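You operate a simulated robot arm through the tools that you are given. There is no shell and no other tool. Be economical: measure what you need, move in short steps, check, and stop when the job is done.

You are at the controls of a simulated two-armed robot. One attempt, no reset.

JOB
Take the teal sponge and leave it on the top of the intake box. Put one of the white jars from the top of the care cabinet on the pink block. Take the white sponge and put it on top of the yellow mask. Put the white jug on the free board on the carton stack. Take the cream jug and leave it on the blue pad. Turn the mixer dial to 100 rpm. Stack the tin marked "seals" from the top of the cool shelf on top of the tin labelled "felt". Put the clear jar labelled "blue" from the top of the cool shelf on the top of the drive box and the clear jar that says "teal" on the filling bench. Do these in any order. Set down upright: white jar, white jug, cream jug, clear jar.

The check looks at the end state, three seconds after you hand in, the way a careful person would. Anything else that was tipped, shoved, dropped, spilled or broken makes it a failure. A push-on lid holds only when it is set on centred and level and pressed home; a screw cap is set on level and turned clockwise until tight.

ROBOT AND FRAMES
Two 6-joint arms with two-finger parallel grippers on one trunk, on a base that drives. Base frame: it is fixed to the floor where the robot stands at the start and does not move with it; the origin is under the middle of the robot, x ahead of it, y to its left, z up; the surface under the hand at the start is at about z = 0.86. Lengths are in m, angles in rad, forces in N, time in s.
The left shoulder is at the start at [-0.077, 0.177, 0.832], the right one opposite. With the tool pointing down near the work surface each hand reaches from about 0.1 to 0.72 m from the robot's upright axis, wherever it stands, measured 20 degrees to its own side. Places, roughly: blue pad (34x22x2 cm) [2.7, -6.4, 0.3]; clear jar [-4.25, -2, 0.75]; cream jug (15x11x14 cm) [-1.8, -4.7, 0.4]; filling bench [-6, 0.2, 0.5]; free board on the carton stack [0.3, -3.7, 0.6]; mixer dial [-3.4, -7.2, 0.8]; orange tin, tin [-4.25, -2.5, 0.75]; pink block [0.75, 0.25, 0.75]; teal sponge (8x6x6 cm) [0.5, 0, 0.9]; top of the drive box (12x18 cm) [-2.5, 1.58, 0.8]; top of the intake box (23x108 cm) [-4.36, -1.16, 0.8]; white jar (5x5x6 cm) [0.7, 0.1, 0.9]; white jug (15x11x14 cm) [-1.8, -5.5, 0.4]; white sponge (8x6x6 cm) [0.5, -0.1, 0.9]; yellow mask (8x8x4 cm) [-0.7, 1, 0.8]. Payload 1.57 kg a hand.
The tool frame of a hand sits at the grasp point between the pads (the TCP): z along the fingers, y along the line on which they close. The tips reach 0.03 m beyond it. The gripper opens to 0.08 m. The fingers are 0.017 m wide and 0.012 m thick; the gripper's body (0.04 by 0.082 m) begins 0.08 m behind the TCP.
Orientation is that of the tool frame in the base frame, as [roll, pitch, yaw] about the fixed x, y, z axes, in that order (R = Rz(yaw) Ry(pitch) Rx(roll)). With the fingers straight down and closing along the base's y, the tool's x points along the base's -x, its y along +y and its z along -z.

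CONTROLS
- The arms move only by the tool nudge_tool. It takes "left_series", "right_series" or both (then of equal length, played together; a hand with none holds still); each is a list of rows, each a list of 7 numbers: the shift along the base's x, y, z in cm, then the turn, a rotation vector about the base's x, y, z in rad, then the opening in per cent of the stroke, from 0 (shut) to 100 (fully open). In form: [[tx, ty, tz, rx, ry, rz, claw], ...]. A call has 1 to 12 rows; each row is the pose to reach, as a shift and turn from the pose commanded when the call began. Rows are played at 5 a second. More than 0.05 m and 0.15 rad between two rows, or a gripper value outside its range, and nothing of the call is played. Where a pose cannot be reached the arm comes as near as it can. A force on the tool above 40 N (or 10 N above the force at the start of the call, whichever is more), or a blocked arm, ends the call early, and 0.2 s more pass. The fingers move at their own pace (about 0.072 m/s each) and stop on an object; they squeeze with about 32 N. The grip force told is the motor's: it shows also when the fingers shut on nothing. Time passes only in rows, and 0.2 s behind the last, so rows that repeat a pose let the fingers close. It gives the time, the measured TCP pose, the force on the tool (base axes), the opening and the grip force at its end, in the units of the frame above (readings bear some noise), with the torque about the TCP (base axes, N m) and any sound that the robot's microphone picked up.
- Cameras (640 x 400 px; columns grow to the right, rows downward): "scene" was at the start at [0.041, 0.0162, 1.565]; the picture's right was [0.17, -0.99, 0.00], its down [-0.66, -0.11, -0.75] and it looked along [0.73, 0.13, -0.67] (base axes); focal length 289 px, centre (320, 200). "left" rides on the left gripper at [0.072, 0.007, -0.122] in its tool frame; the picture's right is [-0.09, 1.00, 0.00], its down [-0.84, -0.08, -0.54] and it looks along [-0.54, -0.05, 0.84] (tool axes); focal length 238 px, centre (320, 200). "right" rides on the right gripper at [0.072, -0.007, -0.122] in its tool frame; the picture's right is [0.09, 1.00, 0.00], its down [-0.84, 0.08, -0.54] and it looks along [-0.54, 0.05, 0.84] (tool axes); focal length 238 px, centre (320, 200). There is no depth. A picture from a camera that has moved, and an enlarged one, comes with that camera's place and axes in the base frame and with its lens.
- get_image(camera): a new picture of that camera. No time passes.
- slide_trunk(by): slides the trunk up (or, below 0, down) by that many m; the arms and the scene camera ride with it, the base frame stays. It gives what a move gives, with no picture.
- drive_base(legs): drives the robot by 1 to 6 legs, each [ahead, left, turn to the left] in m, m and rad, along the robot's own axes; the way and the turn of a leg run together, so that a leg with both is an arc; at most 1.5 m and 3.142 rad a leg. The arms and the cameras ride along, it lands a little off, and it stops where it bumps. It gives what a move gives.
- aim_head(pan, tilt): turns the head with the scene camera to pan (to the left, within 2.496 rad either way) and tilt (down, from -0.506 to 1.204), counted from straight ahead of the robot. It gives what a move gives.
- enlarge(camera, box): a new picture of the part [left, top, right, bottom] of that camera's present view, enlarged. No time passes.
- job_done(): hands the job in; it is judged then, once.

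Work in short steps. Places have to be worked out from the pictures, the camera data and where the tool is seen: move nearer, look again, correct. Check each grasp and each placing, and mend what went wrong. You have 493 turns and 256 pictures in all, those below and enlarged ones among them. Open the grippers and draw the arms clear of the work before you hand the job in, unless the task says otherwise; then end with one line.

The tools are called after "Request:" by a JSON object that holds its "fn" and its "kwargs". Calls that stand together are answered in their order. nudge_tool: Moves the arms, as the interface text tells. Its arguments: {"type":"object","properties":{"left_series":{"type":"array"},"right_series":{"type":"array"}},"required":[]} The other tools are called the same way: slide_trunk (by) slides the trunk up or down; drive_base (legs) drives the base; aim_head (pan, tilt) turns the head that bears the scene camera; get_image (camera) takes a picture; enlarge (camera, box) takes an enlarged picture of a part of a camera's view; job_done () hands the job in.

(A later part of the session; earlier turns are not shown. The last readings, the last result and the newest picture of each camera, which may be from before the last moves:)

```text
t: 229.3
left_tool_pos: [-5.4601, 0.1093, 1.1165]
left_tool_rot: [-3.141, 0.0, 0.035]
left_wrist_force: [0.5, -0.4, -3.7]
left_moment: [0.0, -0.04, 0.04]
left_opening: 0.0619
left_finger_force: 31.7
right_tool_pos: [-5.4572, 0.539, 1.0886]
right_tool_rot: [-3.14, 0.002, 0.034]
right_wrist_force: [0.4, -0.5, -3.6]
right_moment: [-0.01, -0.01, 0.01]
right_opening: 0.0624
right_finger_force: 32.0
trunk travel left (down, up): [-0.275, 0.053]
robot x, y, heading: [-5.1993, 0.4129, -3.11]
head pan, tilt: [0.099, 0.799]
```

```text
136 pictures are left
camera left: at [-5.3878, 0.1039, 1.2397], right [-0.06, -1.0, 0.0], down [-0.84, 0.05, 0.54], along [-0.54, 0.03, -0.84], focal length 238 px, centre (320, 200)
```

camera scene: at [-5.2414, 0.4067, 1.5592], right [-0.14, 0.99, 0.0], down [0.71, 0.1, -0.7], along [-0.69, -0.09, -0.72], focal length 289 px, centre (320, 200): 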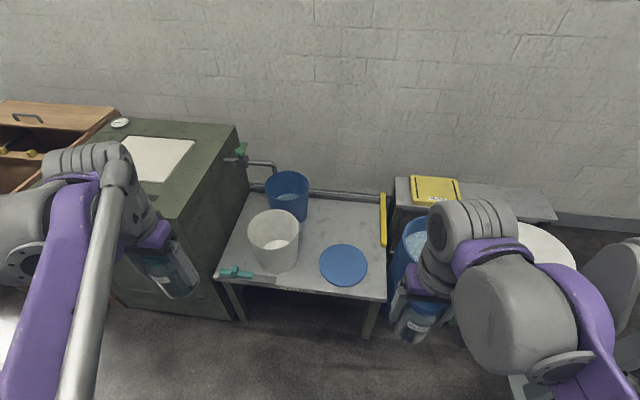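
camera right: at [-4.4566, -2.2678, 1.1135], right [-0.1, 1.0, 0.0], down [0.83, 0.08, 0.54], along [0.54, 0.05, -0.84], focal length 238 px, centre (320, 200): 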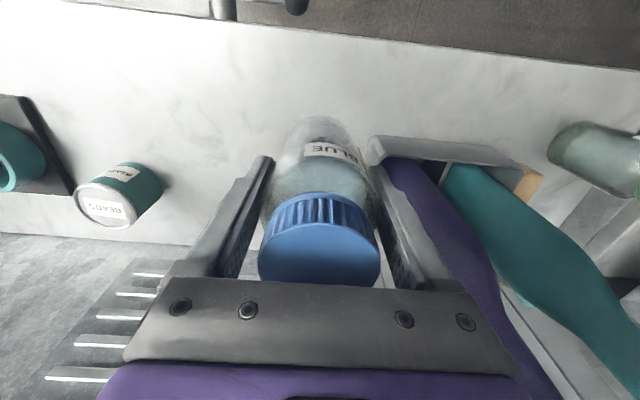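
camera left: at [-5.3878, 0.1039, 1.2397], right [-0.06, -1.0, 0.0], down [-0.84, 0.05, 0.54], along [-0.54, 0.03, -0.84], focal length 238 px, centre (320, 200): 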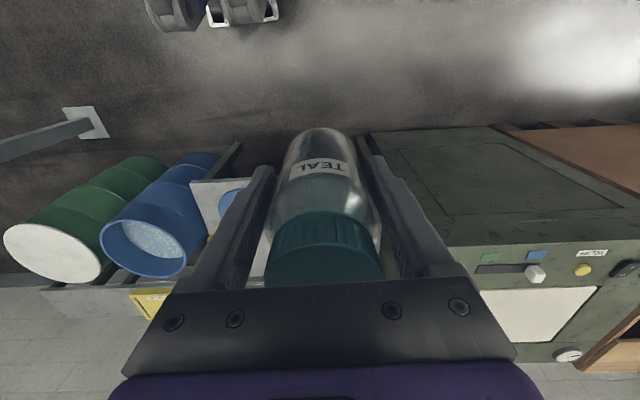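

Better spot behind the lid: about (−6.06, 0.42). Raise and pull back the right hand, then position robot at about (−5.45, 0.53).

Request:
{"fn": "nudge_tool", "kwargs": {"right_series": [[1, 0, 4, 0, 0, 0, 55], [2, 0, 8, 0, 0, 0, 55], [3, 0, 12, 0, 0, 0, 55]]}}

Request:
{"fn": "drive_base", "kwargs": {"legs": [[0, -0.12, -0.035], [0.25, 0, 0]]}}

Request:
{"fn": "slide_trunk", "kwargs": {"by": -0.2}}

Request:
{"fn": "get_image", "kwargs": {"camera": "scene"}}

Request:
{"fn": "get_image", "kwargs": {"camera": "left"}}

Request:
{"fn": "get_image", "kwargs": {"camera": "right"}}

```text
t: 230.1
left_tool_pos: [-5.4612, 0.1093, 1.1171]
left_tool_rot: [3.14, 0.0, 0.034]
left_wrist_force: [0.4, 0.0, -2.9]
left_moment: [0.0, -0.04, -0.02]
left_opening: 0.0615
left_finger_force: 31.5
right_tool_pos: [-5.4273, 0.5381, 1.2099]
right_tool_rot: [3.141, 0.001, 0.036]
right_wrist_force: [0.0, 0.2, -3.2]
right_moment: [-0.03, -0.01, 0.0]
right_opening: 0.0625
right_finger_force: 32.3
trunk travel left (down, up): [-0.275, 0.053]
robot x, y, heading: [-5.2007, 0.4144, -3.105]
head pan, tilt: [0.099, 0.799]
```

```text
t: 233.2
left_tool_pos: [-5.7219, 0.2391, 1.1177]
left_tool_rot: [-3.141, 0.001, 0.0]
left_wrist_force: [-0.9, 0.4, -4.2]
left_moment: [0.02, -0.08, 0.02]
left_opening: 0.0616
left_finger_force: 31.6
right_tool_pos: [-5.6745, 0.6667, 1.2089]
right_tool_rot: [3.14, 0.002, -0.001]
right_wrist_force: [0.0, 0.0, -3.3]
right_moment: [-0.03, -0.04, 0.04]
right_opening: 0.062
right_finger_force: 32.0
trunk travel left (down, up): [-0.275, 0.053]
robot x, y, heading: [-5.452, 0.5337, -3.142]
head pan, tilt: [0.099, 0.799]
```

```text
t: 235.4
left_tool_pos: [-5.7223, 0.2388, 0.9175]
left_tool_rot: [-3.141, 0.0, 0.002]
left_wrist_force: [-0.1, -0.3, -3.4]
left_moment: [0.02, -0.03, -0.01]
left_opening: 0.0615
left_finger_force: 32.5
right_tool_pos: [-5.674, 0.6678, 1.0094]
right_tool_rot: [3.142, 0.003, -0.001]
right_wrist_force: [-0.2, 0.1, -3.4]
right_moment: [-0.04, -0.03, -0.02]
right_opening: 0.0622
right_finger_force: 32.0
trunk travel left (down, up): [-0.075, 0.253]
robot x, y, heading: [-5.4542, 0.5335, -3.138]
head pan, tilt: [0.099, 0.799]
```

```text
135 pictures are left
camera scene: at [-5.5232, 0.5287, 1.3528], right [-0.1, 0.99, 0.0], down [0.71, 0.07, -0.7], along [-0.69, -0.07, -0.72], focal length 289 px, centre (320, 200)
```

scene: 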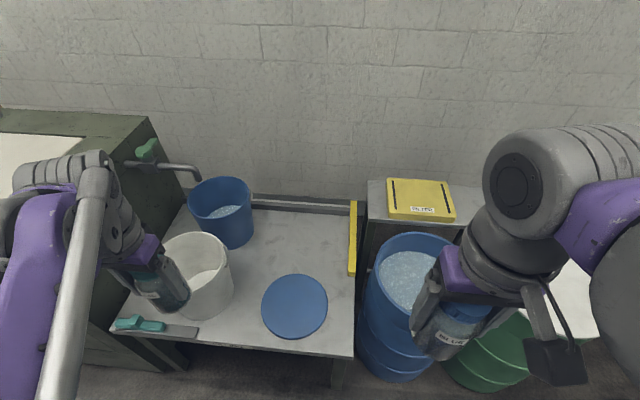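

```text
134 pictures are left
camera left: at [-5.6495, 0.2311, 1.04], right [-0.09, -1.0, 0.0], down [-0.84, 0.08, 0.54], along [-0.54, 0.05, -0.84], focal length 238 px, centre (320, 200)
```

left: 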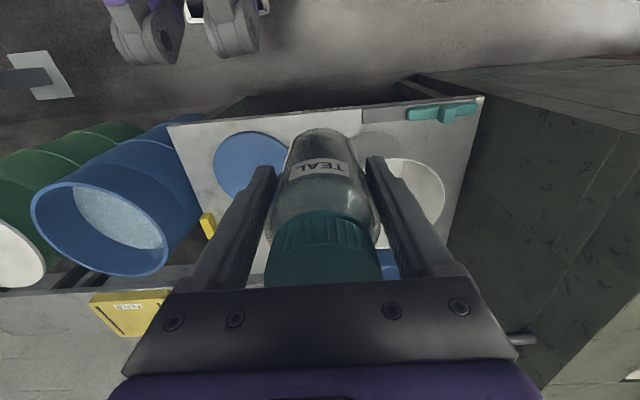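

```text
133 pictures are left
camera right: at [-5.6015, 0.6729, 1.1315], right [0.09, -1.0, 0.0], down [-0.84, -0.08, 0.54], along [-0.54, -0.05, -0.84], focal length 238 px, centre (320, 200)
```

right: 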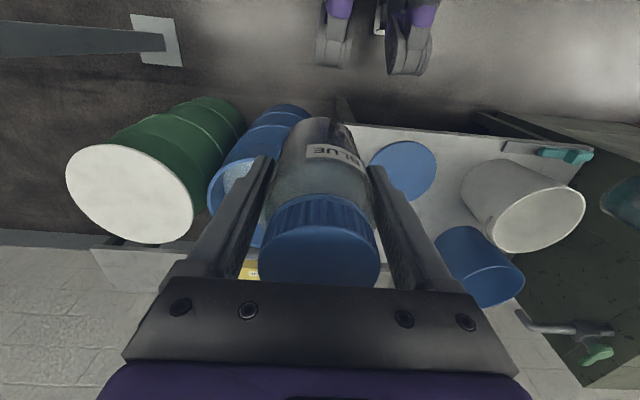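

Bench top ≈ 0.53; target (−6.06, 0.44) behind the lid. Move the left hand there with the jar high, then lower to z 0.66.

Request:
{"fn": "nudge_tool", "kwargs": {"left_series": [[-1, 4.5, 0, 0, 0, 0, 55], [-2, 9, 0, 0, 0, 0, 55], [-4, 13.5, 0, 0, 0, 0, 55], [-7, 17.3, 0, 0, 0, 0, 55], [-11, 20, 0, 0, 0, 0, 55], [-15.8, 20, 0, 0, 0, 0, 55], [-20.6, 20, 0, 0, 0, 0, 55], [-25.4, 20, 0, 0, 0, 0, 55], [-30, 20, 0, 0, 0, 0, 55], [-33.8, 20, 0, 0, 0, 0, 55], [-33.8, 20, -4.5, 0, 0, 0, 55], [-33.8, 20, -9, 0, 0, 0, 55]]}}

Request:
{"fn": "get_image", "kwargs": {"camera": "scene"}}

Request:
{"fn": "get_image", "kwargs": {"camera": "left"}}

```text
t: 238.0
left_tool_pos: [-6.0628, 0.4389, 0.8267]
left_tool_rot: [3.14, -0.002, 0.0]
left_wrist_force: [0.2, -0.4, -3.6]
left_moment: [-0.03, -0.04, -0.04]
left_opening: 0.0616
left_finger_force: 32.0
left hand out of reach, approached as far as the arm can: row 10, 11
right_tool_pos: [-5.6754, 0.6669, 1.0084]
right_tool_rot: [-3.141, 0.002, -0.001]
right_wrist_force: [0.3, -0.2, -3.9]
right_moment: [0.01, -0.02, 0.0]
right_opening: 0.0619
right_finger_force: 32.0
trunk travel left (down, up): [-0.075, 0.253]
robot x, y, heading: [-5.4521, 0.535, -3.139]
head pan, tilt: [0.099, 0.799]
```

```text
132 pictures are left
camera scene: at [-5.5241, 0.5289, 1.3527], right [-0.1, 0.99, 0.0], down [0.71, 0.07, -0.7], along [-0.69, -0.07, -0.72], focal length 289 px, centre (320, 200)
```

scene: 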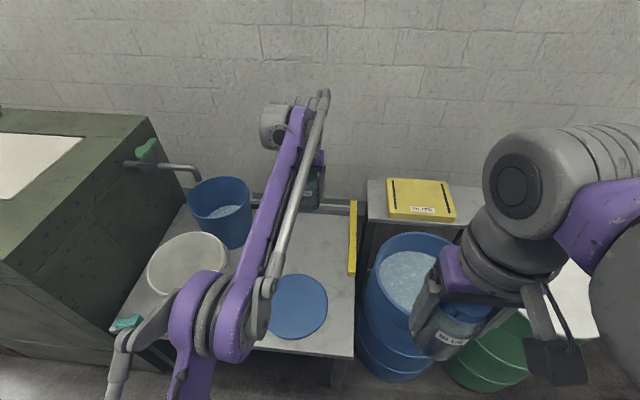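

```text
131 pictures are left
camera left: at [-5.9902, 0.4321, 0.949], right [-0.09, -1.0, 0.0], down [-0.84, 0.08, 0.54], along [-0.54, 0.05, -0.84], focal length 238 px, centre (320, 200)
```

left: 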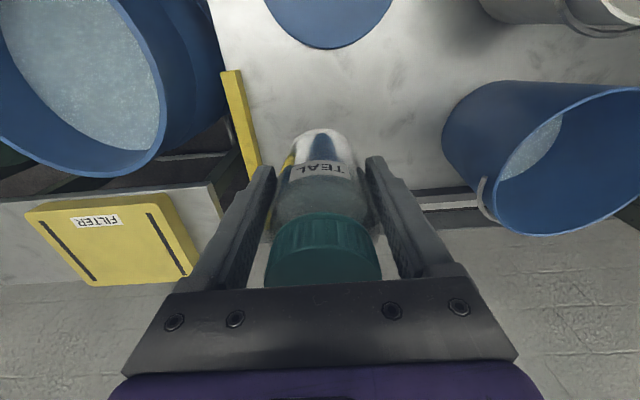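

Clear placement spot. Lower in steps, watching the elbow over the white bucket.

Request:
{"fn": "nudge_tool", "kwargs": {"left_series": [[0, 0, -4.5, 0, 0, 0, 55], [0, 0, -9, 0, 0, 0, 55], [0, 0, -13, 0, 0, 0, 55]]}}

Request:
{"fn": "get_image", "kwargs": {"camera": "scene"}}

Request:
{"fn": "get_image", "kwargs": {"camera": "right"}}

```text
t: 238.8
left_tool_pos: [-6.0615, 0.44, 0.6986]
left_tool_rot: [3.141, -0.002, -0.001]
left_wrist_force: [0.0, -0.1, -3.6]
left_moment: [0.03, -0.05, 0.02]
left_opening: 0.0612
left_finger_force: 32.0
right_tool_pos: [-5.6746, 0.6669, 1.0087]
right_tool_rot: [3.14, 0.001, 0.0]
right_wrist_force: [-0.4, -0.2, -3.6]
right_moment: [-0.01, 0.01, 0.02]
right_opening: 0.0621
right_finger_force: 32.0
trunk travel left (down, up): [-0.075, 0.253]
robot x, y, heading: [-5.4531, 0.5362, -3.146]
head pan, tilt: [0.099, 0.799]
```

```text
130 pictures are left
camera scene: at [-5.5239, 0.5287, 1.3527], right [-0.1, 0.99, 0.0], down [0.71, 0.07, -0.7], along [-0.69, -0.07, -0.72], focal length 289 px, centre (320, 200)
```

scene: 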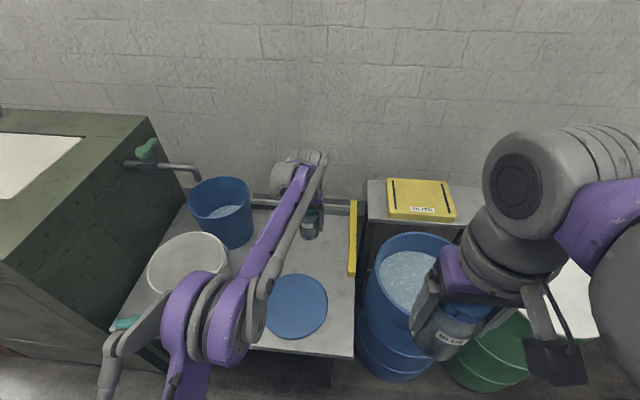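

```text
129 pictures are left
camera right: at [-5.6022, 0.6729, 1.1312], right [0.09, -1.0, 0.0], down [-0.84, -0.08, 0.54], along [-0.54, -0.05, -0.84], focal length 238 px, centre (320, 200)
```

right: 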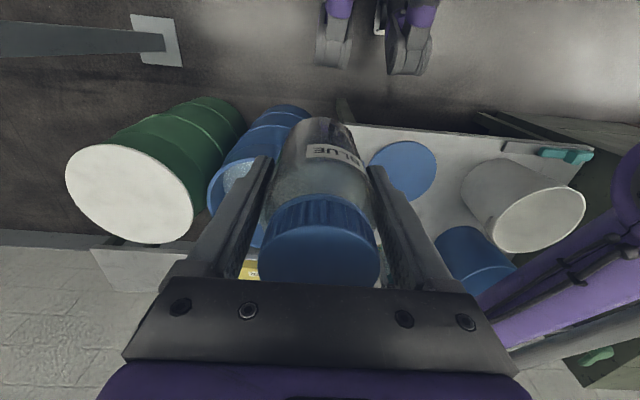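

Elbow is well clear. Continue down to contact.

Request:
{"fn": "nudge_tool", "kwargs": {"left_series": [[0, 0, -4, 0, 0, 0, 55], [0, 0, -7, 0, 0, 0, 55], [0, 0, -7.8, 0, 0, 0, 55], [0, 0, -8.3, 0, 0, 0, 55], [0, 0, -8.8, 0, 0, 0, 55]]}}

Request:
{"fn": "enlarge", "kwargs": {"camera": "scene", "box": [230, 150, 390, 250]}}

```text
t: 240.0
left_tool_pos: [-6.0591, 0.4389, 0.6093]
left_tool_rot: [3.141, -0.002, 0.0]
left_wrist_force: [-0.4, 0.3, -3.5]
left_moment: [0.03, -0.07, 0.03]
left_opening: 0.0611
left_finger_force: 32.0
right_tool_pos: [-5.6747, 0.6669, 1.0093]
right_tool_rot: [-3.14, 0.002, -0.001]
right_wrist_force: [0.7, 0.3, -2.7]
right_moment: [-0.02, -0.05, 0.01]
right_opening: 0.0622
right_finger_force: 31.8
trunk travel left (down, up): [-0.075, 0.253]
robot x, y, heading: [-5.4509, 0.5357, -3.142]
head pan, tilt: [0.099, 0.799]
```

```text
4.00 times, centred on (310, 200) of scene
camera zoom: at [-5.5236, 0.5288, 1.3527], right [-0.1, 0.99, 0.0], down [0.71, 0.07, -0.7], along [-0.69, -0.07, -0.72], focal length 1157 px, centre (360, 200)
```

zoom: 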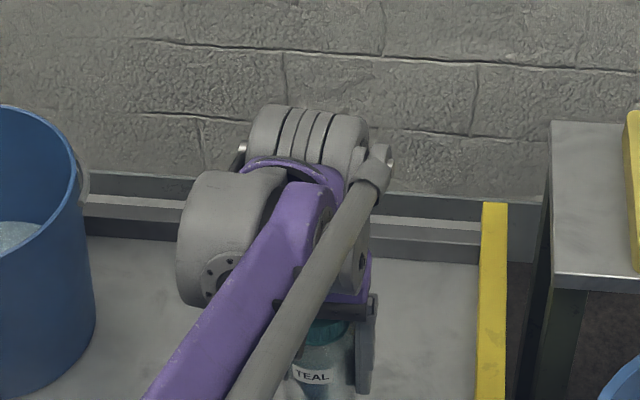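

Request:
{"fn": "nudge_tool", "kwargs": {"left_series": [[0, 0, -0.3, 0, 0, 0, 55], [0, 0, -0.6, 0, 0, 0, 55], [0, 0, -0.9, 0, 0, 0, 55]]}}

Request:
{"fn": "get_image", "kwargs": {"camera": "left"}}

```text
t: 240.8
left_tool_pos: [-6.0602, 0.4387, 0.6006]
left_tool_rot: [-3.141, -0.002, -0.001]
left_wrist_force: [-0.8, 0.1, -3.6]
left_moment: [-0.01, -0.04, 0.0]
left_opening: 0.0614
left_finger_force: 32.0
right_tool_pos: [-5.6757, 0.6677, 1.0093]
right_tool_rot: [3.141, 0.003, 0.0]
right_wrist_force: [0.3, -0.2, -3.5]
right_moment: [-0.03, 0.0, -0.02]
right_opening: 0.0623
right_finger_force: 31.9
trunk travel left (down, up): [-0.075, 0.253]
robot x, y, heading: [-5.4515, 0.535, -3.14]
head pan, tilt: [0.099, 0.799]
```

```text
127 pictures are left
camera left: at [-5.9879, 0.4309, 0.7227], right [-0.09, -1.0, 0.0], down [-0.84, 0.08, 0.54], along [-0.54, 0.05, -0.84], focal length 238 px, centre (320, 200)
```

left: 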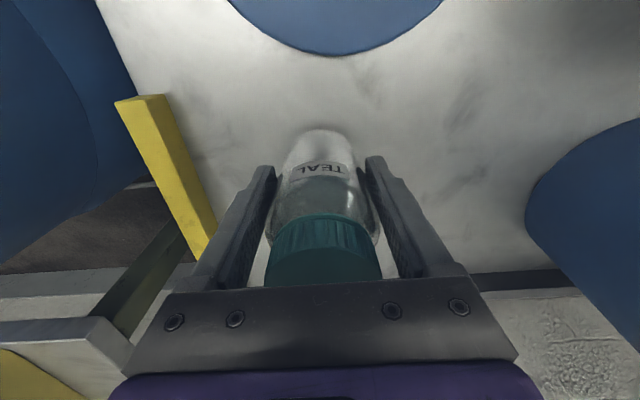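

The jar view shifted slightly in the grip; check tilt via the right camera and enlargement.

Request:
{"fn": "enlarge", "kwargs": {"camera": "left", "box": [240, 110, 400, 300]}}

Request:
{"fn": "enlarge", "kwargs": {"camera": "scene", "box": [280, 200, 360, 250]}}

```text
2.11 times, centred on (320, 205) of left
camera zoom: at [-5.9879, 0.4309, 0.7227], right [-0.09, -1.0, 0.0], down [-0.84, 0.08, 0.54], along [-0.54, 0.05, -0.84], focal length 502 px, centre (320, 190)
```

zoom: 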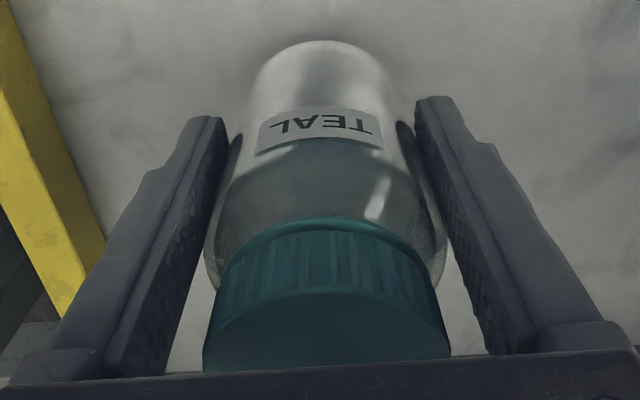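

```text
8.00 times, centred on (320, 225) of scene
camera zoom: at [-5.5236, 0.5288, 1.3527], right [-0.1, 0.99, 0.0], down [0.71, 0.07, -0.7], along [-0.69, -0.07, -0.72], focal length 2314 px, centre (320, 0)
```

zoom: 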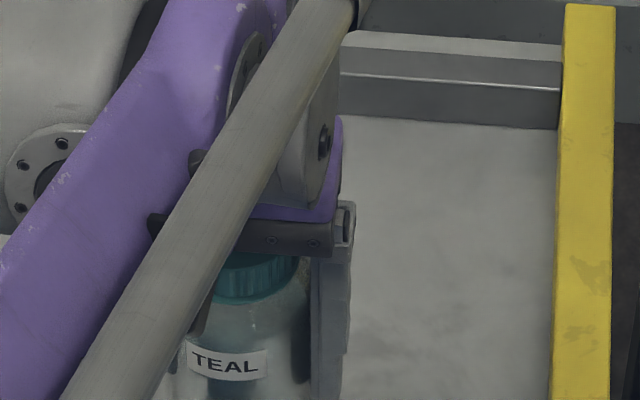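

Tilt is at most a couple of degrees – fine. Continue down to contact.

Request:
{"fn": "nudge_tool", "kwargs": {"left_series": [[0, 0, -0.3, 0, 0, 0, 55], [0, 0, -0.6, 0, 0, 0, 55], [0, 0, -0.9, 0, 0, 0, 55]]}}

```text
t: 241.6
left_tool_pos: [-6.0594, 0.439, 0.5909]
left_tool_rot: [3.141, -0.002, -0.002]
left_wrist_force: [-0.1, -0.6, -2.7]
left_moment: [-0.02, -0.09, 0.04]
left_opening: 0.0612
left_finger_force: 31.9
right_tool_pos: [-5.6743, 0.6669, 1.0103]
right_tool_rot: [3.141, 0.003, -0.001]
right_wrist_force: [-0.1, -0.2, -3.7]
right_moment: [0.0, -0.03, -0.02]
right_opening: 0.0622
right_finger_force: 31.8
trunk travel left (down, up): [-0.075, 0.253]
robot x, y, heading: [-5.4537, 0.5341, -3.146]
head pan, tilt: [0.099, 0.799]
```

Request:
{"fn": "nudge_tool", "kwargs": {"left_series": [[0, 0, -0.3, 0, 0, 0, 55], [0, 0, -0.6, 0, 0, 0, 55], [0, 0, -0.9, 0, 0, 0, 55]]}}

Request:
{"fn": "get_image", "kwargs": {"camera": "left"}}

```text
t: 242.4
left_tool_pos: [-6.0594, 0.4396, 0.5818]
left_tool_rot: [-3.141, -0.001, -0.001]
left_wrist_force: [-0.4, 0.1, -4.0]
left_moment: [0.02, -0.02, 0.0]
left_opening: 0.0614
left_finger_force: 32.1
right_tool_pos: [-5.6743, 0.6679, 1.0094]
right_tool_rot: [3.141, 0.002, -0.001]
right_wrist_force: [-0.1, -0.2, -3.3]
right_moment: [0.04, 0.0, -0.01]
right_opening: 0.0624
right_finger_force: 31.9
trunk travel left (down, up): [-0.075, 0.253]
robot x, y, heading: [-5.4524, 0.5382, -3.136]
head pan, tilt: [0.099, 0.799]
```

```text
124 pictures are left
camera left: at [-5.9879, 0.4312, 0.7043], right [-0.09, -1.0, 0.0], down [-0.84, 0.08, 0.54], along [-0.54, 0.05, -0.84], focal length 238 px, centre (320, 200)
```

left: 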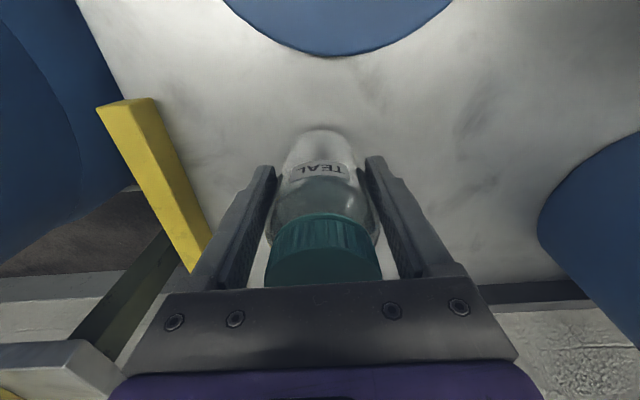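

Still free; bench is lower than estimated. Continue.

Request:
{"fn": "nudge_tool", "kwargs": {"left_series": [[0, 0, -0.4, 0, 0, 0, 55], [0, 0, -0.8, 0, 0, 0, 55], [0, 0, -1.2, 0, 0, 0, 55], [0, 0, -1.6, 0, 0, 0, 55]]}}

```text
t: 243.4
left_tool_pos: [-6.0595, 0.4378, 0.5677]
left_tool_rot: [-3.141, 0.001, 0.0]
left_wrist_force: [-1.4, 1.6, 17.9]
left_moment: [0.08, 0.24, -0.06]
left_opening: 0.0611
left_finger_force: 32.0
right_tool_pos: [-5.6744, 0.6673, 1.01]
right_tool_rot: [-3.142, 0.004, -0.001]
right_wrist_force: [1.0, 0.0, -3.7]
right_moment: [-0.03, 0.0, 0.03]
right_opening: 0.0623
right_finger_force: 31.6
trunk travel left (down, up): [-0.075, 0.253]
robot x, y, heading: [-5.4546, 0.5359, -3.14]
head pan, tilt: [0.099, 0.799]
```

Contact. Release and rise.

Request:
{"fn": "nudge_tool", "kwargs": {"left_series": [[0, 0, 0.1, 0, 0, 0, 55], [0, 0, 0.1, 0, 0, 0, 70], [0, 0, 0.1, 0, 0, 0, 100], [0, 0, 0.1, 0, 0, 0, 100], [0, 0, 3, 0, 0, 0, 100], [0, 0, 7.5, 0, 0, 0, 100], [0, 0, 12, 0, 0, 0, 100], [0, 0, 16.5, 0, 0, 0, 100]]}}

Request:
{"fn": "get_image", "kwargs": {"camera": "left"}}

Request:
{"fn": "get_image", "kwargs": {"camera": "scene"}}

```text
t: 245.2
left_tool_pos: [-6.0599, 0.4406, 0.7309]
left_tool_rot: [3.141, 0.0, 0.0]
left_wrist_force: [-0.6, 0.0, 0.4]
left_moment: [-0.01, 0.0, -0.01]
left_opening: 0.08
left_finger_force: 0.1
right_tool_pos: [-5.6742, 0.6667, 1.0086]
right_tool_rot: [-3.141, 0.002, 0.0]
right_wrist_force: [0.4, 0.4, -3.5]
right_moment: [-0.02, -0.05, -0.02]
right_opening: 0.0621
right_finger_force: 32.1
trunk travel left (down, up): [-0.075, 0.253]
robot x, y, heading: [-5.4493, 0.5339, -3.142]
head pan, tilt: [0.099, 0.799]
```

```text
123 pictures are left
camera left: at [-5.9875, 0.4331, 0.8537], right [-0.09, -1.0, 0.0], down [-0.84, 0.08, 0.54], along [-0.54, 0.05, -0.84], focal length 238 px, centre (320, 200)
```

left: 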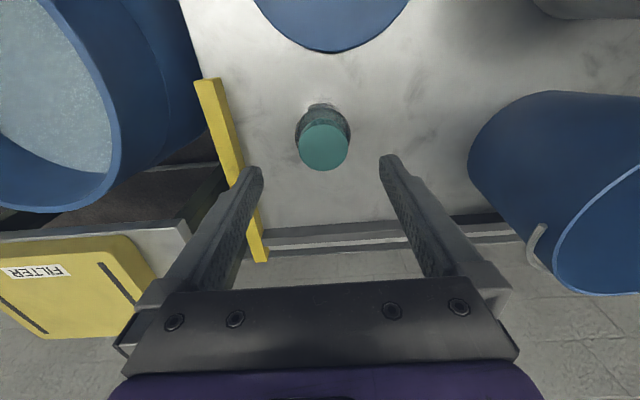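

```text
122 pictures are left
camera scene: at [-5.5229, 0.5289, 1.3528], right [-0.1, 0.99, 0.0], down [0.71, 0.07, -0.7], along [-0.69, -0.07, -0.72], focal length 289 px, centre (320, 200)
```

scene: 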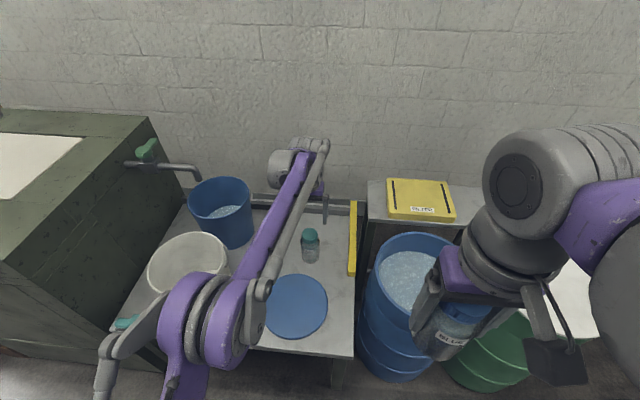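

TEAL jar stands upright on the filling bench. Raise and retract the left hand, raise trunk, back off.

Request:
{"fn": "nudge_tool", "kwargs": {"left_series": [[0, 0, 4.5, 0, 0, 0, 100], [0, 0, 9, 0, 0, 0, 100], [0, 0, 13.5, 0, 0, 0, 100], [4, 0, 16, 0, 0, 0, 100], [8, 0, 18, 0, 0, 0, 100], [12, 0, 20, 0, 0, 0, 100], [16, -1, 20, 0, 0, 0, 100], [20, -4, 20, 0, 0, 0, 100], [24, -7, 20, 0, 0, 0, 100], [28, -9, 20, 0, 0, 0, 100], [32, -10, 20, 0, 0, 0, 100]]}}

Request:
{"fn": "slide_trunk", "kwargs": {"by": 0.2}}

Request:
{"fn": "drive_base", "kwargs": {"legs": [[-0.42, 0, 0]]}}

Request:
{"fn": "get_image", "kwargs": {"camera": "scene"}}

```text
t: 247.6
left_tool_pos: [-5.7378, 0.3396, 0.932]
left_tool_rot: [-3.141, -0.001, -0.001]
left_wrist_force: [0.4, 0.2, 0.2]
left_moment: [0.0, 0.04, -0.01]
left_opening: 0.0799
left_finger_force: 0.1
left hand out of reach, approached as far as the arm can: row 3
right_tool_pos: [-5.6735, 0.6675, 1.0094]
right_tool_rot: [3.14, 0.0, 0.0]
right_wrist_force: [0.2, 0.2, -3.3]
right_moment: [0.04, -0.02, 0.02]
right_opening: 0.062
right_finger_force: 31.8
trunk travel left (down, up): [-0.075, 0.253]
robot x, y, heading: [-5.4524, 0.5374, -3.141]
head pan, tilt: [0.099, 0.799]
```

```text
t: 249.8
left_tool_pos: [-5.7393, 0.3397, 1.1313]
left_tool_rot: [-3.141, 0.0, 0.0]
left_wrist_force: [-0.5, -0.2, -0.4]
left_moment: [0.0, 0.02, -0.03]
left_opening: 0.0799
left_finger_force: 0.0
right_tool_pos: [-5.6741, 0.667, 1.2092]
right_tool_rot: [3.141, 0.002, 0.0]
right_wrist_force: [0.4, 0.5, -2.8]
right_moment: [0.01, 0.02, 0.01]
right_opening: 0.062
right_finger_force: 31.8
trunk travel left (down, up): [-0.275, 0.053]
robot x, y, heading: [-5.453, 0.5339, -3.145]
head pan, tilt: [0.099, 0.799]
```

```text
t: 252.3
left_tool_pos: [-5.3247, 0.339, 1.1316]
left_tool_rot: [-3.141, 0.001, -0.001]
left_wrist_force: [0.2, 1.1, -0.8]
left_moment: [-0.01, -0.02, 0.04]
left_opening: 0.0802
left_finger_force: 0.1
right_tool_pos: [-5.2584, 0.667, 1.208]
right_tool_rot: [3.141, 0.003, -0.001]
right_wrist_force: [-0.1, 0.3, -3.6]
right_moment: [0.02, -0.01, 0.03]
right_opening: 0.0623
right_finger_force: 32.0
trunk travel left (down, up): [-0.275, 0.053]
robot x, y, heading: [-5.0351, 0.5342, 3.138]
head pan, tilt: [0.099, 0.799]
```

```text
121 pictures are left
camera scene: at [-5.0776, 0.5289, 1.5593], right [-0.1, 1.0, 0.0], down [0.71, 0.07, -0.7], along [-0.69, -0.07, -0.72], focal length 289 px, centre (320, 200)
```

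scene: 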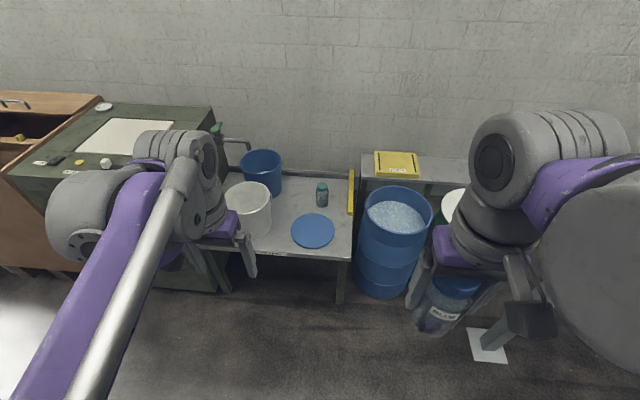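

Next: BLUE jar to the drive box. Keeping heading west, strafe north through the gate, then back east along the corridor.

Request:
{"fn": "drive_base", "kwargs": {"legs": [[0, -1.0, 0], [0, -0.9, 0]]}}

Request:
{"fn": "aim_head", "kwargs": {"pan": 2.4, "tilt": 0.4}}

Request:
{"fn": "get_image", "kwargs": {"camera": "scene"}}

```text
t: 269.4
left_tool_pos: [-5.3033, 2.2568, 1.1314]
left_tool_rot: [-3.141, 0.0, -0.025]
left_wrist_force: [0.1, 1.1, -0.4]
left_moment: [-0.03, -0.02, -0.02]
left_opening: 0.0801
left_finger_force: 0.0
right_tool_pos: [-5.2279, 2.5836, 1.2089]
right_tool_rot: [3.14, 0.001, -0.027]
right_wrist_force: [-0.1, 0.3, -3.1]
right_moment: [0.01, -0.07, -0.01]
right_opening: 0.0624
right_finger_force: 31.7
trunk travel left (down, up): [-0.275, 0.053]
robot x, y, heading: [-5.0126, 2.4464, 3.113]
head pan, tilt: [0.099, 0.799]
```

```text
t: 271.5
left_tool_pos: [-5.3035, 2.256, 1.1309]
left_tool_rot: [3.14, 0.0, -0.024]
left_wrist_force: [0.2, -0.2, -0.2]
left_moment: [0.03, -0.01, 0.0]
left_opening: 0.0797
left_finger_force: 0.1
right_tool_pos: [-5.2296, 2.5841, 1.2092]
right_tool_rot: [-3.141, 0.003, -0.027]
right_wrist_force: [-0.5, 0.6, -4.0]
right_moment: [-0.04, -0.01, 0.0]
right_opening: 0.0623
right_finger_force: 31.7
trunk travel left (down, up): [-0.275, 0.053]
robot x, y, heading: [-5.0108, 2.447, 3.118]
head pan, tilt: [2.4, 0.4]
```

```text
120 pictures are left
camera scene: at [-4.9045, 2.3821, 1.5944], right [-0.69, -0.72, 0.0], down [-0.28, 0.27, -0.92], along [0.66, -0.64, -0.39], focal length 289 px, centre (320, 200)
```

scene: 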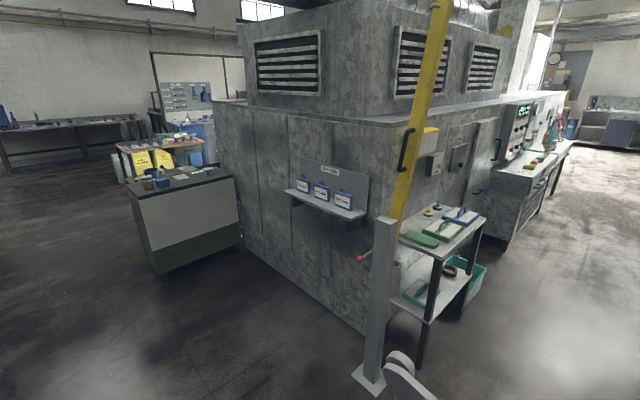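

Path is clear. Back up east 3.25 m, then strafe to the drive box's front.

Request:
{"fn": "drive_base", "kwargs": {"legs": [[0, 0, 0.026], [-1.5, 0, 0], [-1.5, 0, 0], [-0.26, 0, 0], [0, 0.95, 0]]}}

Request:
{"fn": "aim_head", "kwargs": {"pan": 0.0, "tilt": 0.75}}

Request:
{"fn": "get_image", "kwargs": {"camera": "scene"}}

Request:
{"fn": "get_image", "kwargs": {"camera": "left"}}

```text
t: 296.0
left_tool_pos: [-2.051, 1.2744, 1.1312]
left_tool_rot: [3.141, -0.001, 0.003]
left_wrist_force: [0.2, 0.6, -0.8]
left_moment: [0.03, 0.02, 0.02]
left_opening: 0.08
left_finger_force: 0.1
right_tool_pos: [-1.9871, 1.6049, 1.2096]
right_tool_rot: [3.141, 0.003, 0.003]
right_wrist_force: [0.1, 0.2, -3.2]
right_moment: [0.01, -0.04, -0.03]
right_opening: 0.0621
right_finger_force: 32.3
trunk travel left (down, up): [-0.275, 0.053]
robot x, y, heading: [-1.7689, 1.4724, -3.143]
head pan, tilt: [2.4, 0.4]
```

```text
t: 298.2
left_tool_pos: [-2.052, 1.2758, 1.1315]
left_tool_rot: [-3.141, 0.001, 0.002]
left_wrist_force: [-0.9, 0.6, 0.0]
left_moment: [-0.02, 0.0, 0.02]
left_opening: 0.0799
left_finger_force: 0.1
right_tool_pos: [-1.9876, 1.6035, 1.21]
right_tool_rot: [-3.141, 0.001, 0.002]
right_wrist_force: [-0.1, 0.2, -2.7]
right_moment: [0.0, -0.03, 0.0]
right_opening: 0.0623
right_finger_force: 32.0
trunk travel left (down, up): [-0.275, 0.053]
robot x, y, heading: [-1.7638, 1.4705, -3.134]
head pan, tilt: [0.0, 0.75]
```

```text
119 pictures are left
camera scene: at [-1.8074, 1.4738, 1.5633], right [0.0, 1.0, 0.0], down [0.68, 0.0, -0.73], along [-0.73, 0.0, -0.68], focal length 289 px, centre (320, 200)
```

scene: 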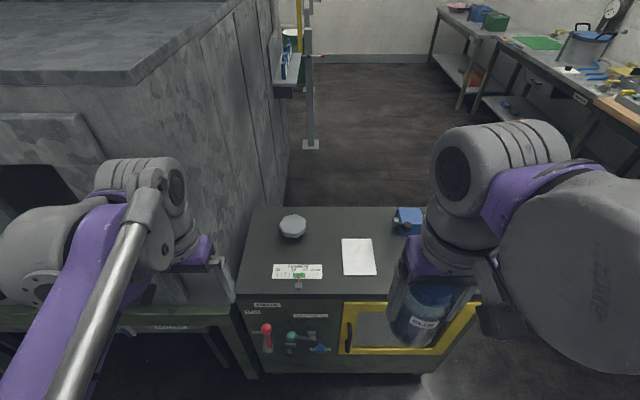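

```text
118 pictures are left
camera left: at [-1.9792, 1.2679, 1.2538], right [-0.09, -1.0, 0.0], down [-0.84, 0.08, 0.54], along [-0.54, 0.05, -0.84], focal length 238 px, centre (320, 200)
```

left: 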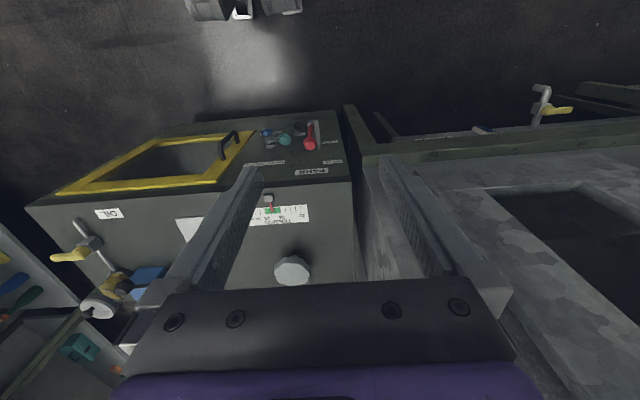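

The plate (12×18) is at about (−2.395, 1.604), z≈0.75. Bring the BLUE jar over it.

Request:
{"fn": "nudge_tool", "kwargs": {"right_series": [[-4.5, 0, -1.5, 0, 0, 0, 55], [-9, 0, -3, 0, 0, 0, 55], [-13.5, 0, -4.5, 0, 0, 0, 55], [-18, 0, -6, 0, 0, 0, 55], [-22.5, 0, -7.5, 0, 0, 0, 55], [-27, 0, -9, 0, 0, 0, 55], [-31.5, 0, -11, 0, 0, 0, 55], [-36, 0, -13, 0, 0, 0, 55], [-40.5, 0, -15, 0, 0, 0, 55], [-40.7, 0, -19.5, 0, 0, 0, 55], [-40.7, 0, -24, 0, 0, 0, 55]]}}

Request:
{"fn": "get_image", "kwargs": {"camera": "scene"}}

Request:
{"fn": "get_image", "kwargs": {"camera": "right"}}

Request:
{"fn": "get_image", "kwargs": {"camera": "left"}}

```text
t: 300.6
left_tool_pos: [-2.0526, 1.2757, 1.1301]
left_tool_rot: [-3.14, -0.002, 0.001]
left_wrist_force: [0.4, 0.9, 0.1]
left_moment: [0.0, -0.05, 0.0]
left_opening: 0.0801
left_finger_force: 0.0
right_tool_pos: [-2.3937, 1.6055, 0.9688]
right_tool_rot: [3.141, 0.001, 0.002]
right_wrist_force: [-0.4, -0.1, -3.7]
right_moment: [0.01, -0.04, 0.02]
right_opening: 0.0622
right_finger_force: 32.3
trunk travel left (down, up): [-0.275, 0.053]
robot x, y, heading: [-1.7654, 1.4696, -3.143]
head pan, tilt: [0.0, 0.75]
```

```text
117 pictures are left
camera scene: at [-1.8088, 1.4739, 1.5632], right [0.0, 1.0, 0.0], down [0.68, 0.0, -0.73], along [-0.73, 0.0, -0.68], focal length 289 px, centre (320, 200)
```

scene: 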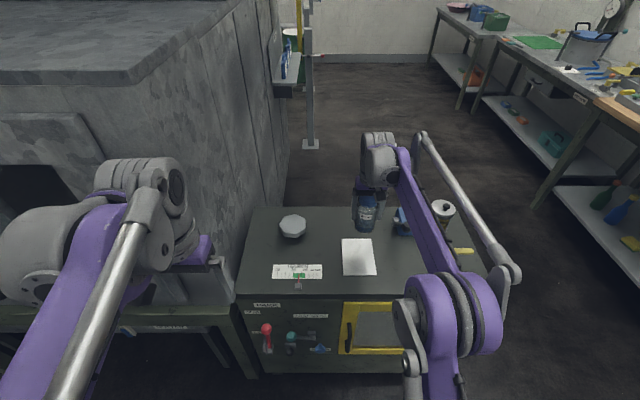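

```text
116 pictures are left
camera right: at [-2.321, 1.6118, 1.0901], right [0.09, -1.0, 0.0], down [-0.84, -0.08, 0.54], along [-0.54, -0.05, -0.84], focal length 238 px, centre (320, 200)
```

right: 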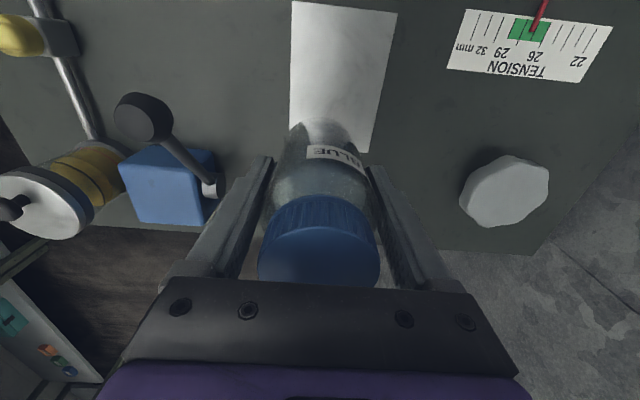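

```text
115 pictures are left
camera left: at [-1.9803, 1.268, 1.2536], right [-0.09, -1.0, 0.0], down [-0.84, 0.08, 0.54], along [-0.54, 0.05, -0.84], focal length 238 px, centre (320, 200)
```

left: 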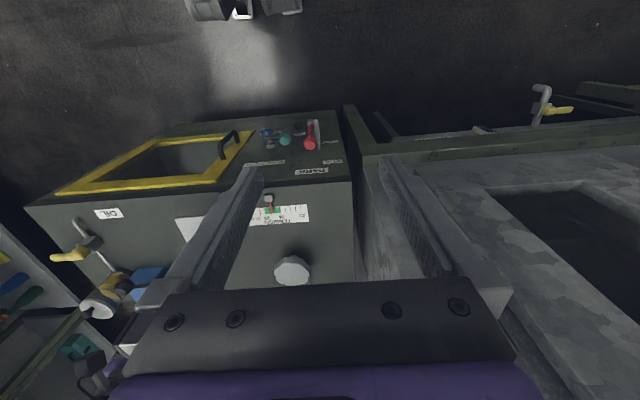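

Recomputed: machine top z≈0.805; plate centre (−2.352, 1.590). Shift and lower toward contact.

Request:
{"fn": "nudge_tool", "kwargs": {"right_series": [[2, -0.8, 0, 0, 0, 0, 55], [4.2, -1.55, 0, 0, 0, 0, 55], [4.2, -1.55, -3, 0, 0, 0, 55], [4.2, -1.55, -5.5, 0, 0, 0, 55]]}}

Request:
{"fn": "get_image", "kwargs": {"camera": "right"}}

Request:
{"fn": "enlarge", "kwargs": {"camera": "scene", "box": [270, 180, 430, 280]}}

```text
t: 301.6
left_tool_pos: [-2.0517, 1.2763, 1.1314]
left_tool_rot: [3.141, -0.003, 0.001]
left_wrist_force: [0.5, 0.1, 1.2]
left_moment: [-0.02, 0.02, -0.01]
left_opening: 0.08
left_finger_force: 0.0
right_tool_pos: [-2.3519, 1.5871, 0.9122]
right_tool_rot: [3.141, 0.002, 0.001]
right_wrist_force: [0.1, 0.1, -3.0]
right_moment: [-0.01, -0.01, 0.04]
right_opening: 0.0623
right_finger_force: 32.5
trunk travel left (down, up): [-0.275, 0.053]
robot x, y, heading: [-1.7651, 1.4719, -3.14]
head pan, tilt: [0.0, 0.75]
```

```text
114 pictures are left
camera right: at [-2.2789, 1.5927, 1.0345], right [0.09, -1.0, 0.0], down [-0.84, -0.08, 0.54], along [-0.54, -0.05, -0.84], focal length 238 px, centre (320, 200)
```

right: 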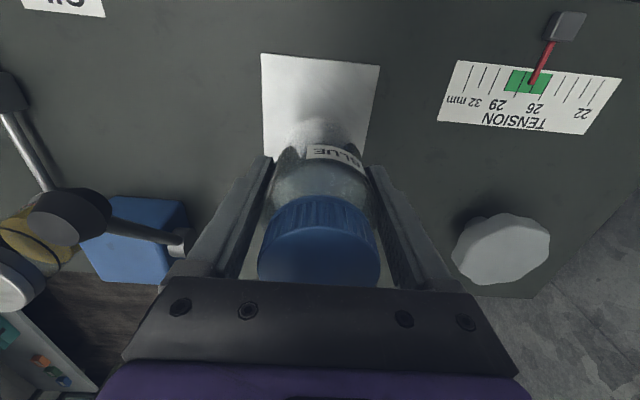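

```text
4.00 times, centred on (350, 230) of scene
camera zoom: at [-1.8076, 1.4738, 1.5632], right [0.0, 1.0, 0.0], down [0.68, 0.0, -0.73], along [-0.73, 0.0, -0.68], focal length 1157 px, centre (200, 80)
```

zoom: 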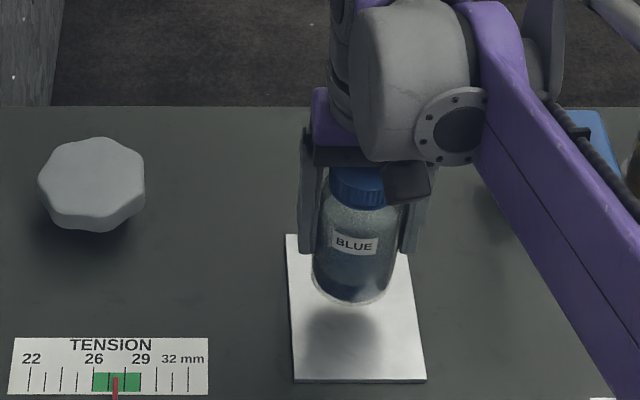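

Well placed. Lower to contact.

Request:
{"fn": "nudge_tool", "kwargs": {"right_series": [[0, 0, -1, 0, 0, 0, 55], [0, 0, -1.6, 0, 0, 0, 55], [0, 0, -2, 0, 0, 0, 55], [0, 0, -2.3, 0, 0, 0, 55]]}}

```text
t: 302.6
left_tool_pos: [-2.0525, 1.276, 1.1312]
left_tool_rot: [3.141, -0.004, 0.001]
left_wrist_force: [-1.1, 0.6, -0.3]
left_moment: [0.0, 0.04, -0.02]
left_opening: 0.08
left_finger_force: 0.0
right_tool_pos: [-2.3512, 1.5879, 0.8913]
right_tool_rot: [3.141, 0.004, 0.001]
right_wrist_force: [0.4, -0.1, -3.8]
right_moment: [0.04, -0.01, 0.01]
right_opening: 0.0621
right_finger_force: 32.0
trunk travel left (down, up): [-0.275, 0.053]
robot x, y, heading: [-1.7655, 1.4724, -3.135]
head pan, tilt: [0.0, 0.75]
```

Request:
{"fn": "nudge_tool", "kwargs": {"right_series": [[0, 0, -0.3, 0, 0, 0, 55], [0, 0, -0.6, 0, 0, 0, 55], [0, 0, -0.9, 0, 0, 0, 55]]}}

```text
t: 303.4
left_tool_pos: [-2.0514, 1.2746, 1.1312]
left_tool_rot: [-3.141, -0.003, 0.002]
left_wrist_force: [0.6, 0.1, -0.5]
left_moment: [0.01, -0.01, -0.04]
left_opening: 0.0798
left_finger_force: 0.1
right_tool_pos: [-2.3523, 1.588, 0.8817]
right_tool_rot: [3.141, 0.003, 0.002]
right_wrist_force: [0.4, 0.1, -3.1]
right_moment: [0.03, -0.04, -0.02]
right_opening: 0.0625
right_finger_force: 32.2
trunk travel left (down, up): [-0.275, 0.053]
robot x, y, heading: [-1.7671, 1.472, -3.144]
head pan, tilt: [0.0, 0.75]
```

Request:
{"fn": "nudge_tool", "kwargs": {"right_series": [[0, 0, -0.3, 0, 0, 0, 55], [0, 0, -0.6, 0, 0, 0, 55], [0, 0, -0.9, 0, 0, 0, 55]]}}

Request:
{"fn": "enlarge", "kwargs": {"camera": "scene", "box": [270, 180, 430, 280]}}

```text
t: 304.2
left_tool_pos: [-2.0508, 1.2756, 1.1324]
left_tool_rot: [-3.141, -0.001, 0.001]
left_wrist_force: [0.3, 0.5, 0.9]
left_moment: [-0.02, 0.02, 0.01]
left_opening: 0.0799
left_finger_force: 0.0
right_tool_pos: [-2.3519, 1.5894, 0.8743]
right_tool_rot: [3.141, 0.003, 0.002]
right_wrist_force: [-4.2, 0.4, 19.0]
right_moment: [-0.21, 0.02, -0.01]
right_opening: 0.0619
right_finger_force: 32.1
trunk travel left (down, up): [-0.275, 0.053]
robot x, y, heading: [-1.7661, 1.4726, -3.142]
head pan, tilt: [0.0, 0.75]
```

```text
4.00 times, centred on (350, 230) of scene
camera zoom: at [-1.8058, 1.4734, 1.5636], right [0.0, 1.0, 0.0], down [0.68, 0.0, -0.73], along [-0.73, 0.0, -0.68], focal length 1157 px, centre (200, 80)
```

zoom: 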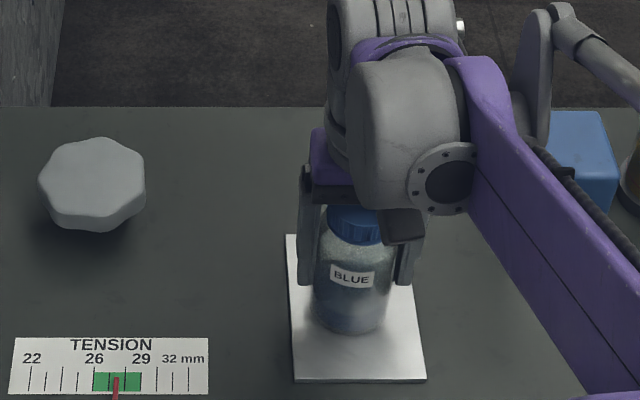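

Contact, on the plate. Release and rise.

Request:
{"fn": "nudge_tool", "kwargs": {"right_series": [[0, 0, 0.1, 0, 0, 0, 55], [0, 0, 0.1, 0, 0, 0, 70], [0, 0, 0.1, 0, 0, 0, 100], [0, 0, 0.1, 0, 0, 0, 100], [0, 0, 3, 0, 0, 0, 100], [0, 0, 7.5, 0, 0, 0, 100], [0, 0, 12, 0, 0, 0, 100], [0, 0, 16.5, 0, 0, 0, 100], [0, 0, 20, 0, 0, 0, 100]]}}

Request:
{"fn": "get_image", "kwargs": {"camera": "right"}}

Request:
{"fn": "enlarge", "kwargs": {"camera": "scene", "box": [270, 180, 430, 280]}}

```text
t: 306.2
left_tool_pos: [-2.0516, 1.2764, 1.1315]
left_tool_rot: [-3.141, 0.0, 0.001]
left_wrist_force: [0.0, 0.4, 0.2]
left_moment: [0.03, 0.01, 0.01]
left_opening: 0.0798
left_finger_force: 0.0
right_tool_pos: [-2.3528, 1.5871, 1.072]
right_tool_rot: [-3.141, 0.002, 0.002]
right_wrist_force: [0.1, -0.8, -0.2]
right_moment: [-0.06, 0.0, 0.02]
right_opening: 0.0801
right_finger_force: 0.0
trunk travel left (down, up): [-0.275, 0.053]
robot x, y, heading: [-1.7633, 1.4743, -3.139]
head pan, tilt: [0.0, 0.75]
```

```text
111 pictures are left
camera right: at [-2.2793, 1.5937, 1.1945], right [0.09, -1.0, 0.0], down [-0.84, -0.08, 0.54], along [-0.54, -0.05, -0.84], focal length 238 px, centre (320, 200)
```

right: 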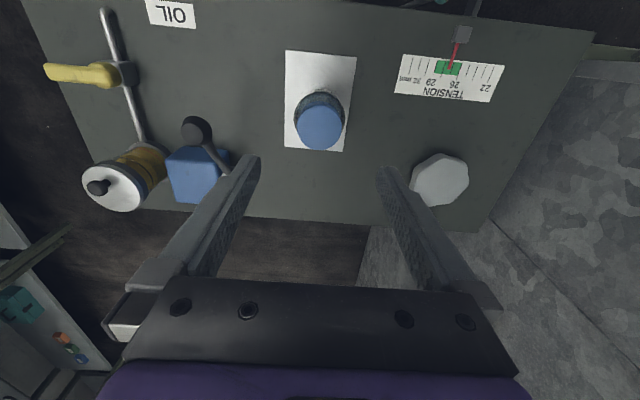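

```text
4.00 times, centred on (350, 230) of scene
camera zoom: at [-1.8073, 1.4737, 1.5632], right [0.0, 1.0, 0.0], down [0.68, 0.0, -0.73], along [-0.73, 0.0, -0.68], focal length 1157 px, centre (200, 80)
```

zoom: 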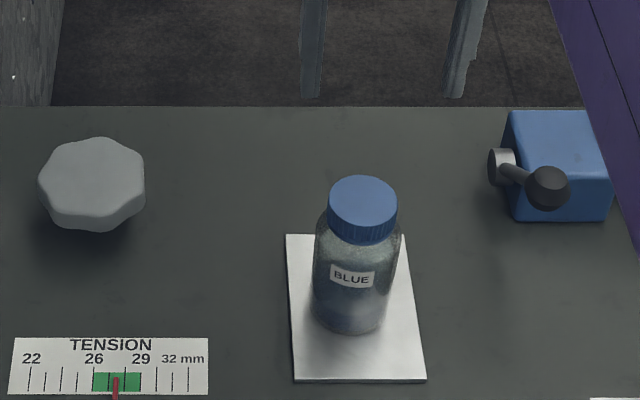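

BLUE jar upright on the drive box plate. Retract the right hand, back off, turn south, and look ahead.

Request:
{"fn": "nudge_tool", "kwargs": {"right_series": [[4.5, 0, 1, 0, 0, 0, 100], [9, 0, 2, 0, 0, 0, 100], [13.5, 0, 3, 0, 0, 0, 100], [18, 0, 4, 0, 0, 0, 100], [22.5, 0, 5, 0, 0, 0, 100], [27, 0.5, 6, 0, 0, 0, 100], [30, 1.5, 6, 0, 0, 0, 100]]}}

Request:
{"fn": "drive_base", "kwargs": {"legs": [[-0.4, 0, 0], [0, 0, 1.571]]}}

Request:
{"fn": "aim_head", "kwargs": {"pan": 0.0, "tilt": 0.25}}

Request:
{"fn": "get_image", "kwargs": {"camera": "scene"}}

```text
t: 307.8
left_tool_pos: [-2.0515, 1.2758, 1.1314]
left_tool_rot: [-3.141, -0.001, 0.001]
left_wrist_force: [-0.3, -0.5, 0.0]
left_moment: [-0.01, -0.01, 0.01]
left_opening: 0.0798
left_finger_force: 0.1
right_tool_pos: [-2.0519, 1.6054, 1.1327]
right_tool_rot: [3.14, 0.001, 0.004]
right_wrist_force: [0.6, -0.4, -0.6]
right_moment: [0.01, 0.02, -0.02]
right_opening: 0.08
right_finger_force: 0.1
trunk travel left (down, up): [-0.275, 0.053]
robot x, y, heading: [-1.7652, 1.4702, -3.132]
head pan, tilt: [0.0, 0.75]
```

```text
t: 314.1
left_tool_pos: [-1.1675, 1.178, 1.1319]
left_tool_rot: [-3.139, 0.001, 1.541]
left_wrist_force: [0.1, 0.0, -0.4]
left_moment: [-0.03, 0.01, 0.01]
left_opening: 0.0799
left_finger_force: 0.1
right_tool_pos: [-1.4963, 1.1871, 1.1333]
right_tool_rot: [3.141, 0.001, 1.541]
right_wrist_force: [0.3, 0.2, 0.6]
right_moment: [-0.02, -0.03, -0.01]
right_opening: 0.0799
right_finger_force: 0.1
trunk travel left (down, up): [-0.275, 0.053]
robot x, y, heading: [-1.3606, 1.4735, -1.6]
head pan, tilt: [0.0, 0.75]
```

```text
t: 315.0
left_tool_pos: [-1.1665, 1.178, 1.1321]
left_tool_rot: [-3.141, 0.001, 1.542]
left_wrist_force: [-0.5, 0.2, -0.3]
left_moment: [-0.01, 0.0, 0.02]
left_opening: 0.08
left_finger_force: 0.1
right_tool_pos: [-1.4962, 1.1865, 1.1336]
right_tool_rot: [-3.142, 0.0, 1.541]
right_wrist_force: [0.1, 0.4, 0.5]
right_moment: [0.0, 0.03, -0.01]
right_opening: 0.0798
right_finger_force: 0.0
trunk travel left (down, up): [-0.275, 0.053]
robot x, y, heading: [-1.3556, 1.4731, -1.601]
head pan, tilt: [0.0, 0.25]
```

```text
109 pictures are left
camera scene: at [-1.3562, 1.4205, 1.6083], right [-1.0, 0.03, 0.0], down [0.01, 0.25, -0.97], along [-0.03, -0.97, -0.25], focal length 289 px, centre (320, 200)
```

scene: 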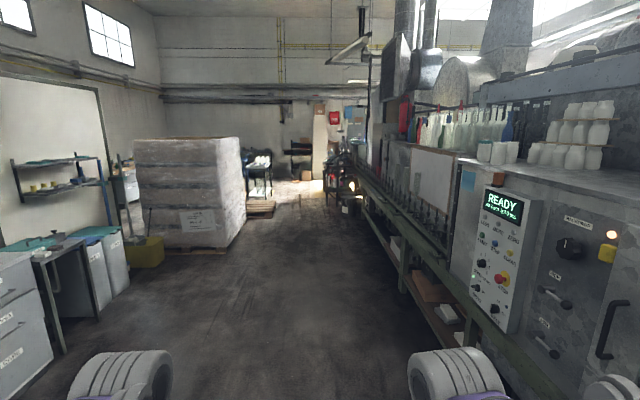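

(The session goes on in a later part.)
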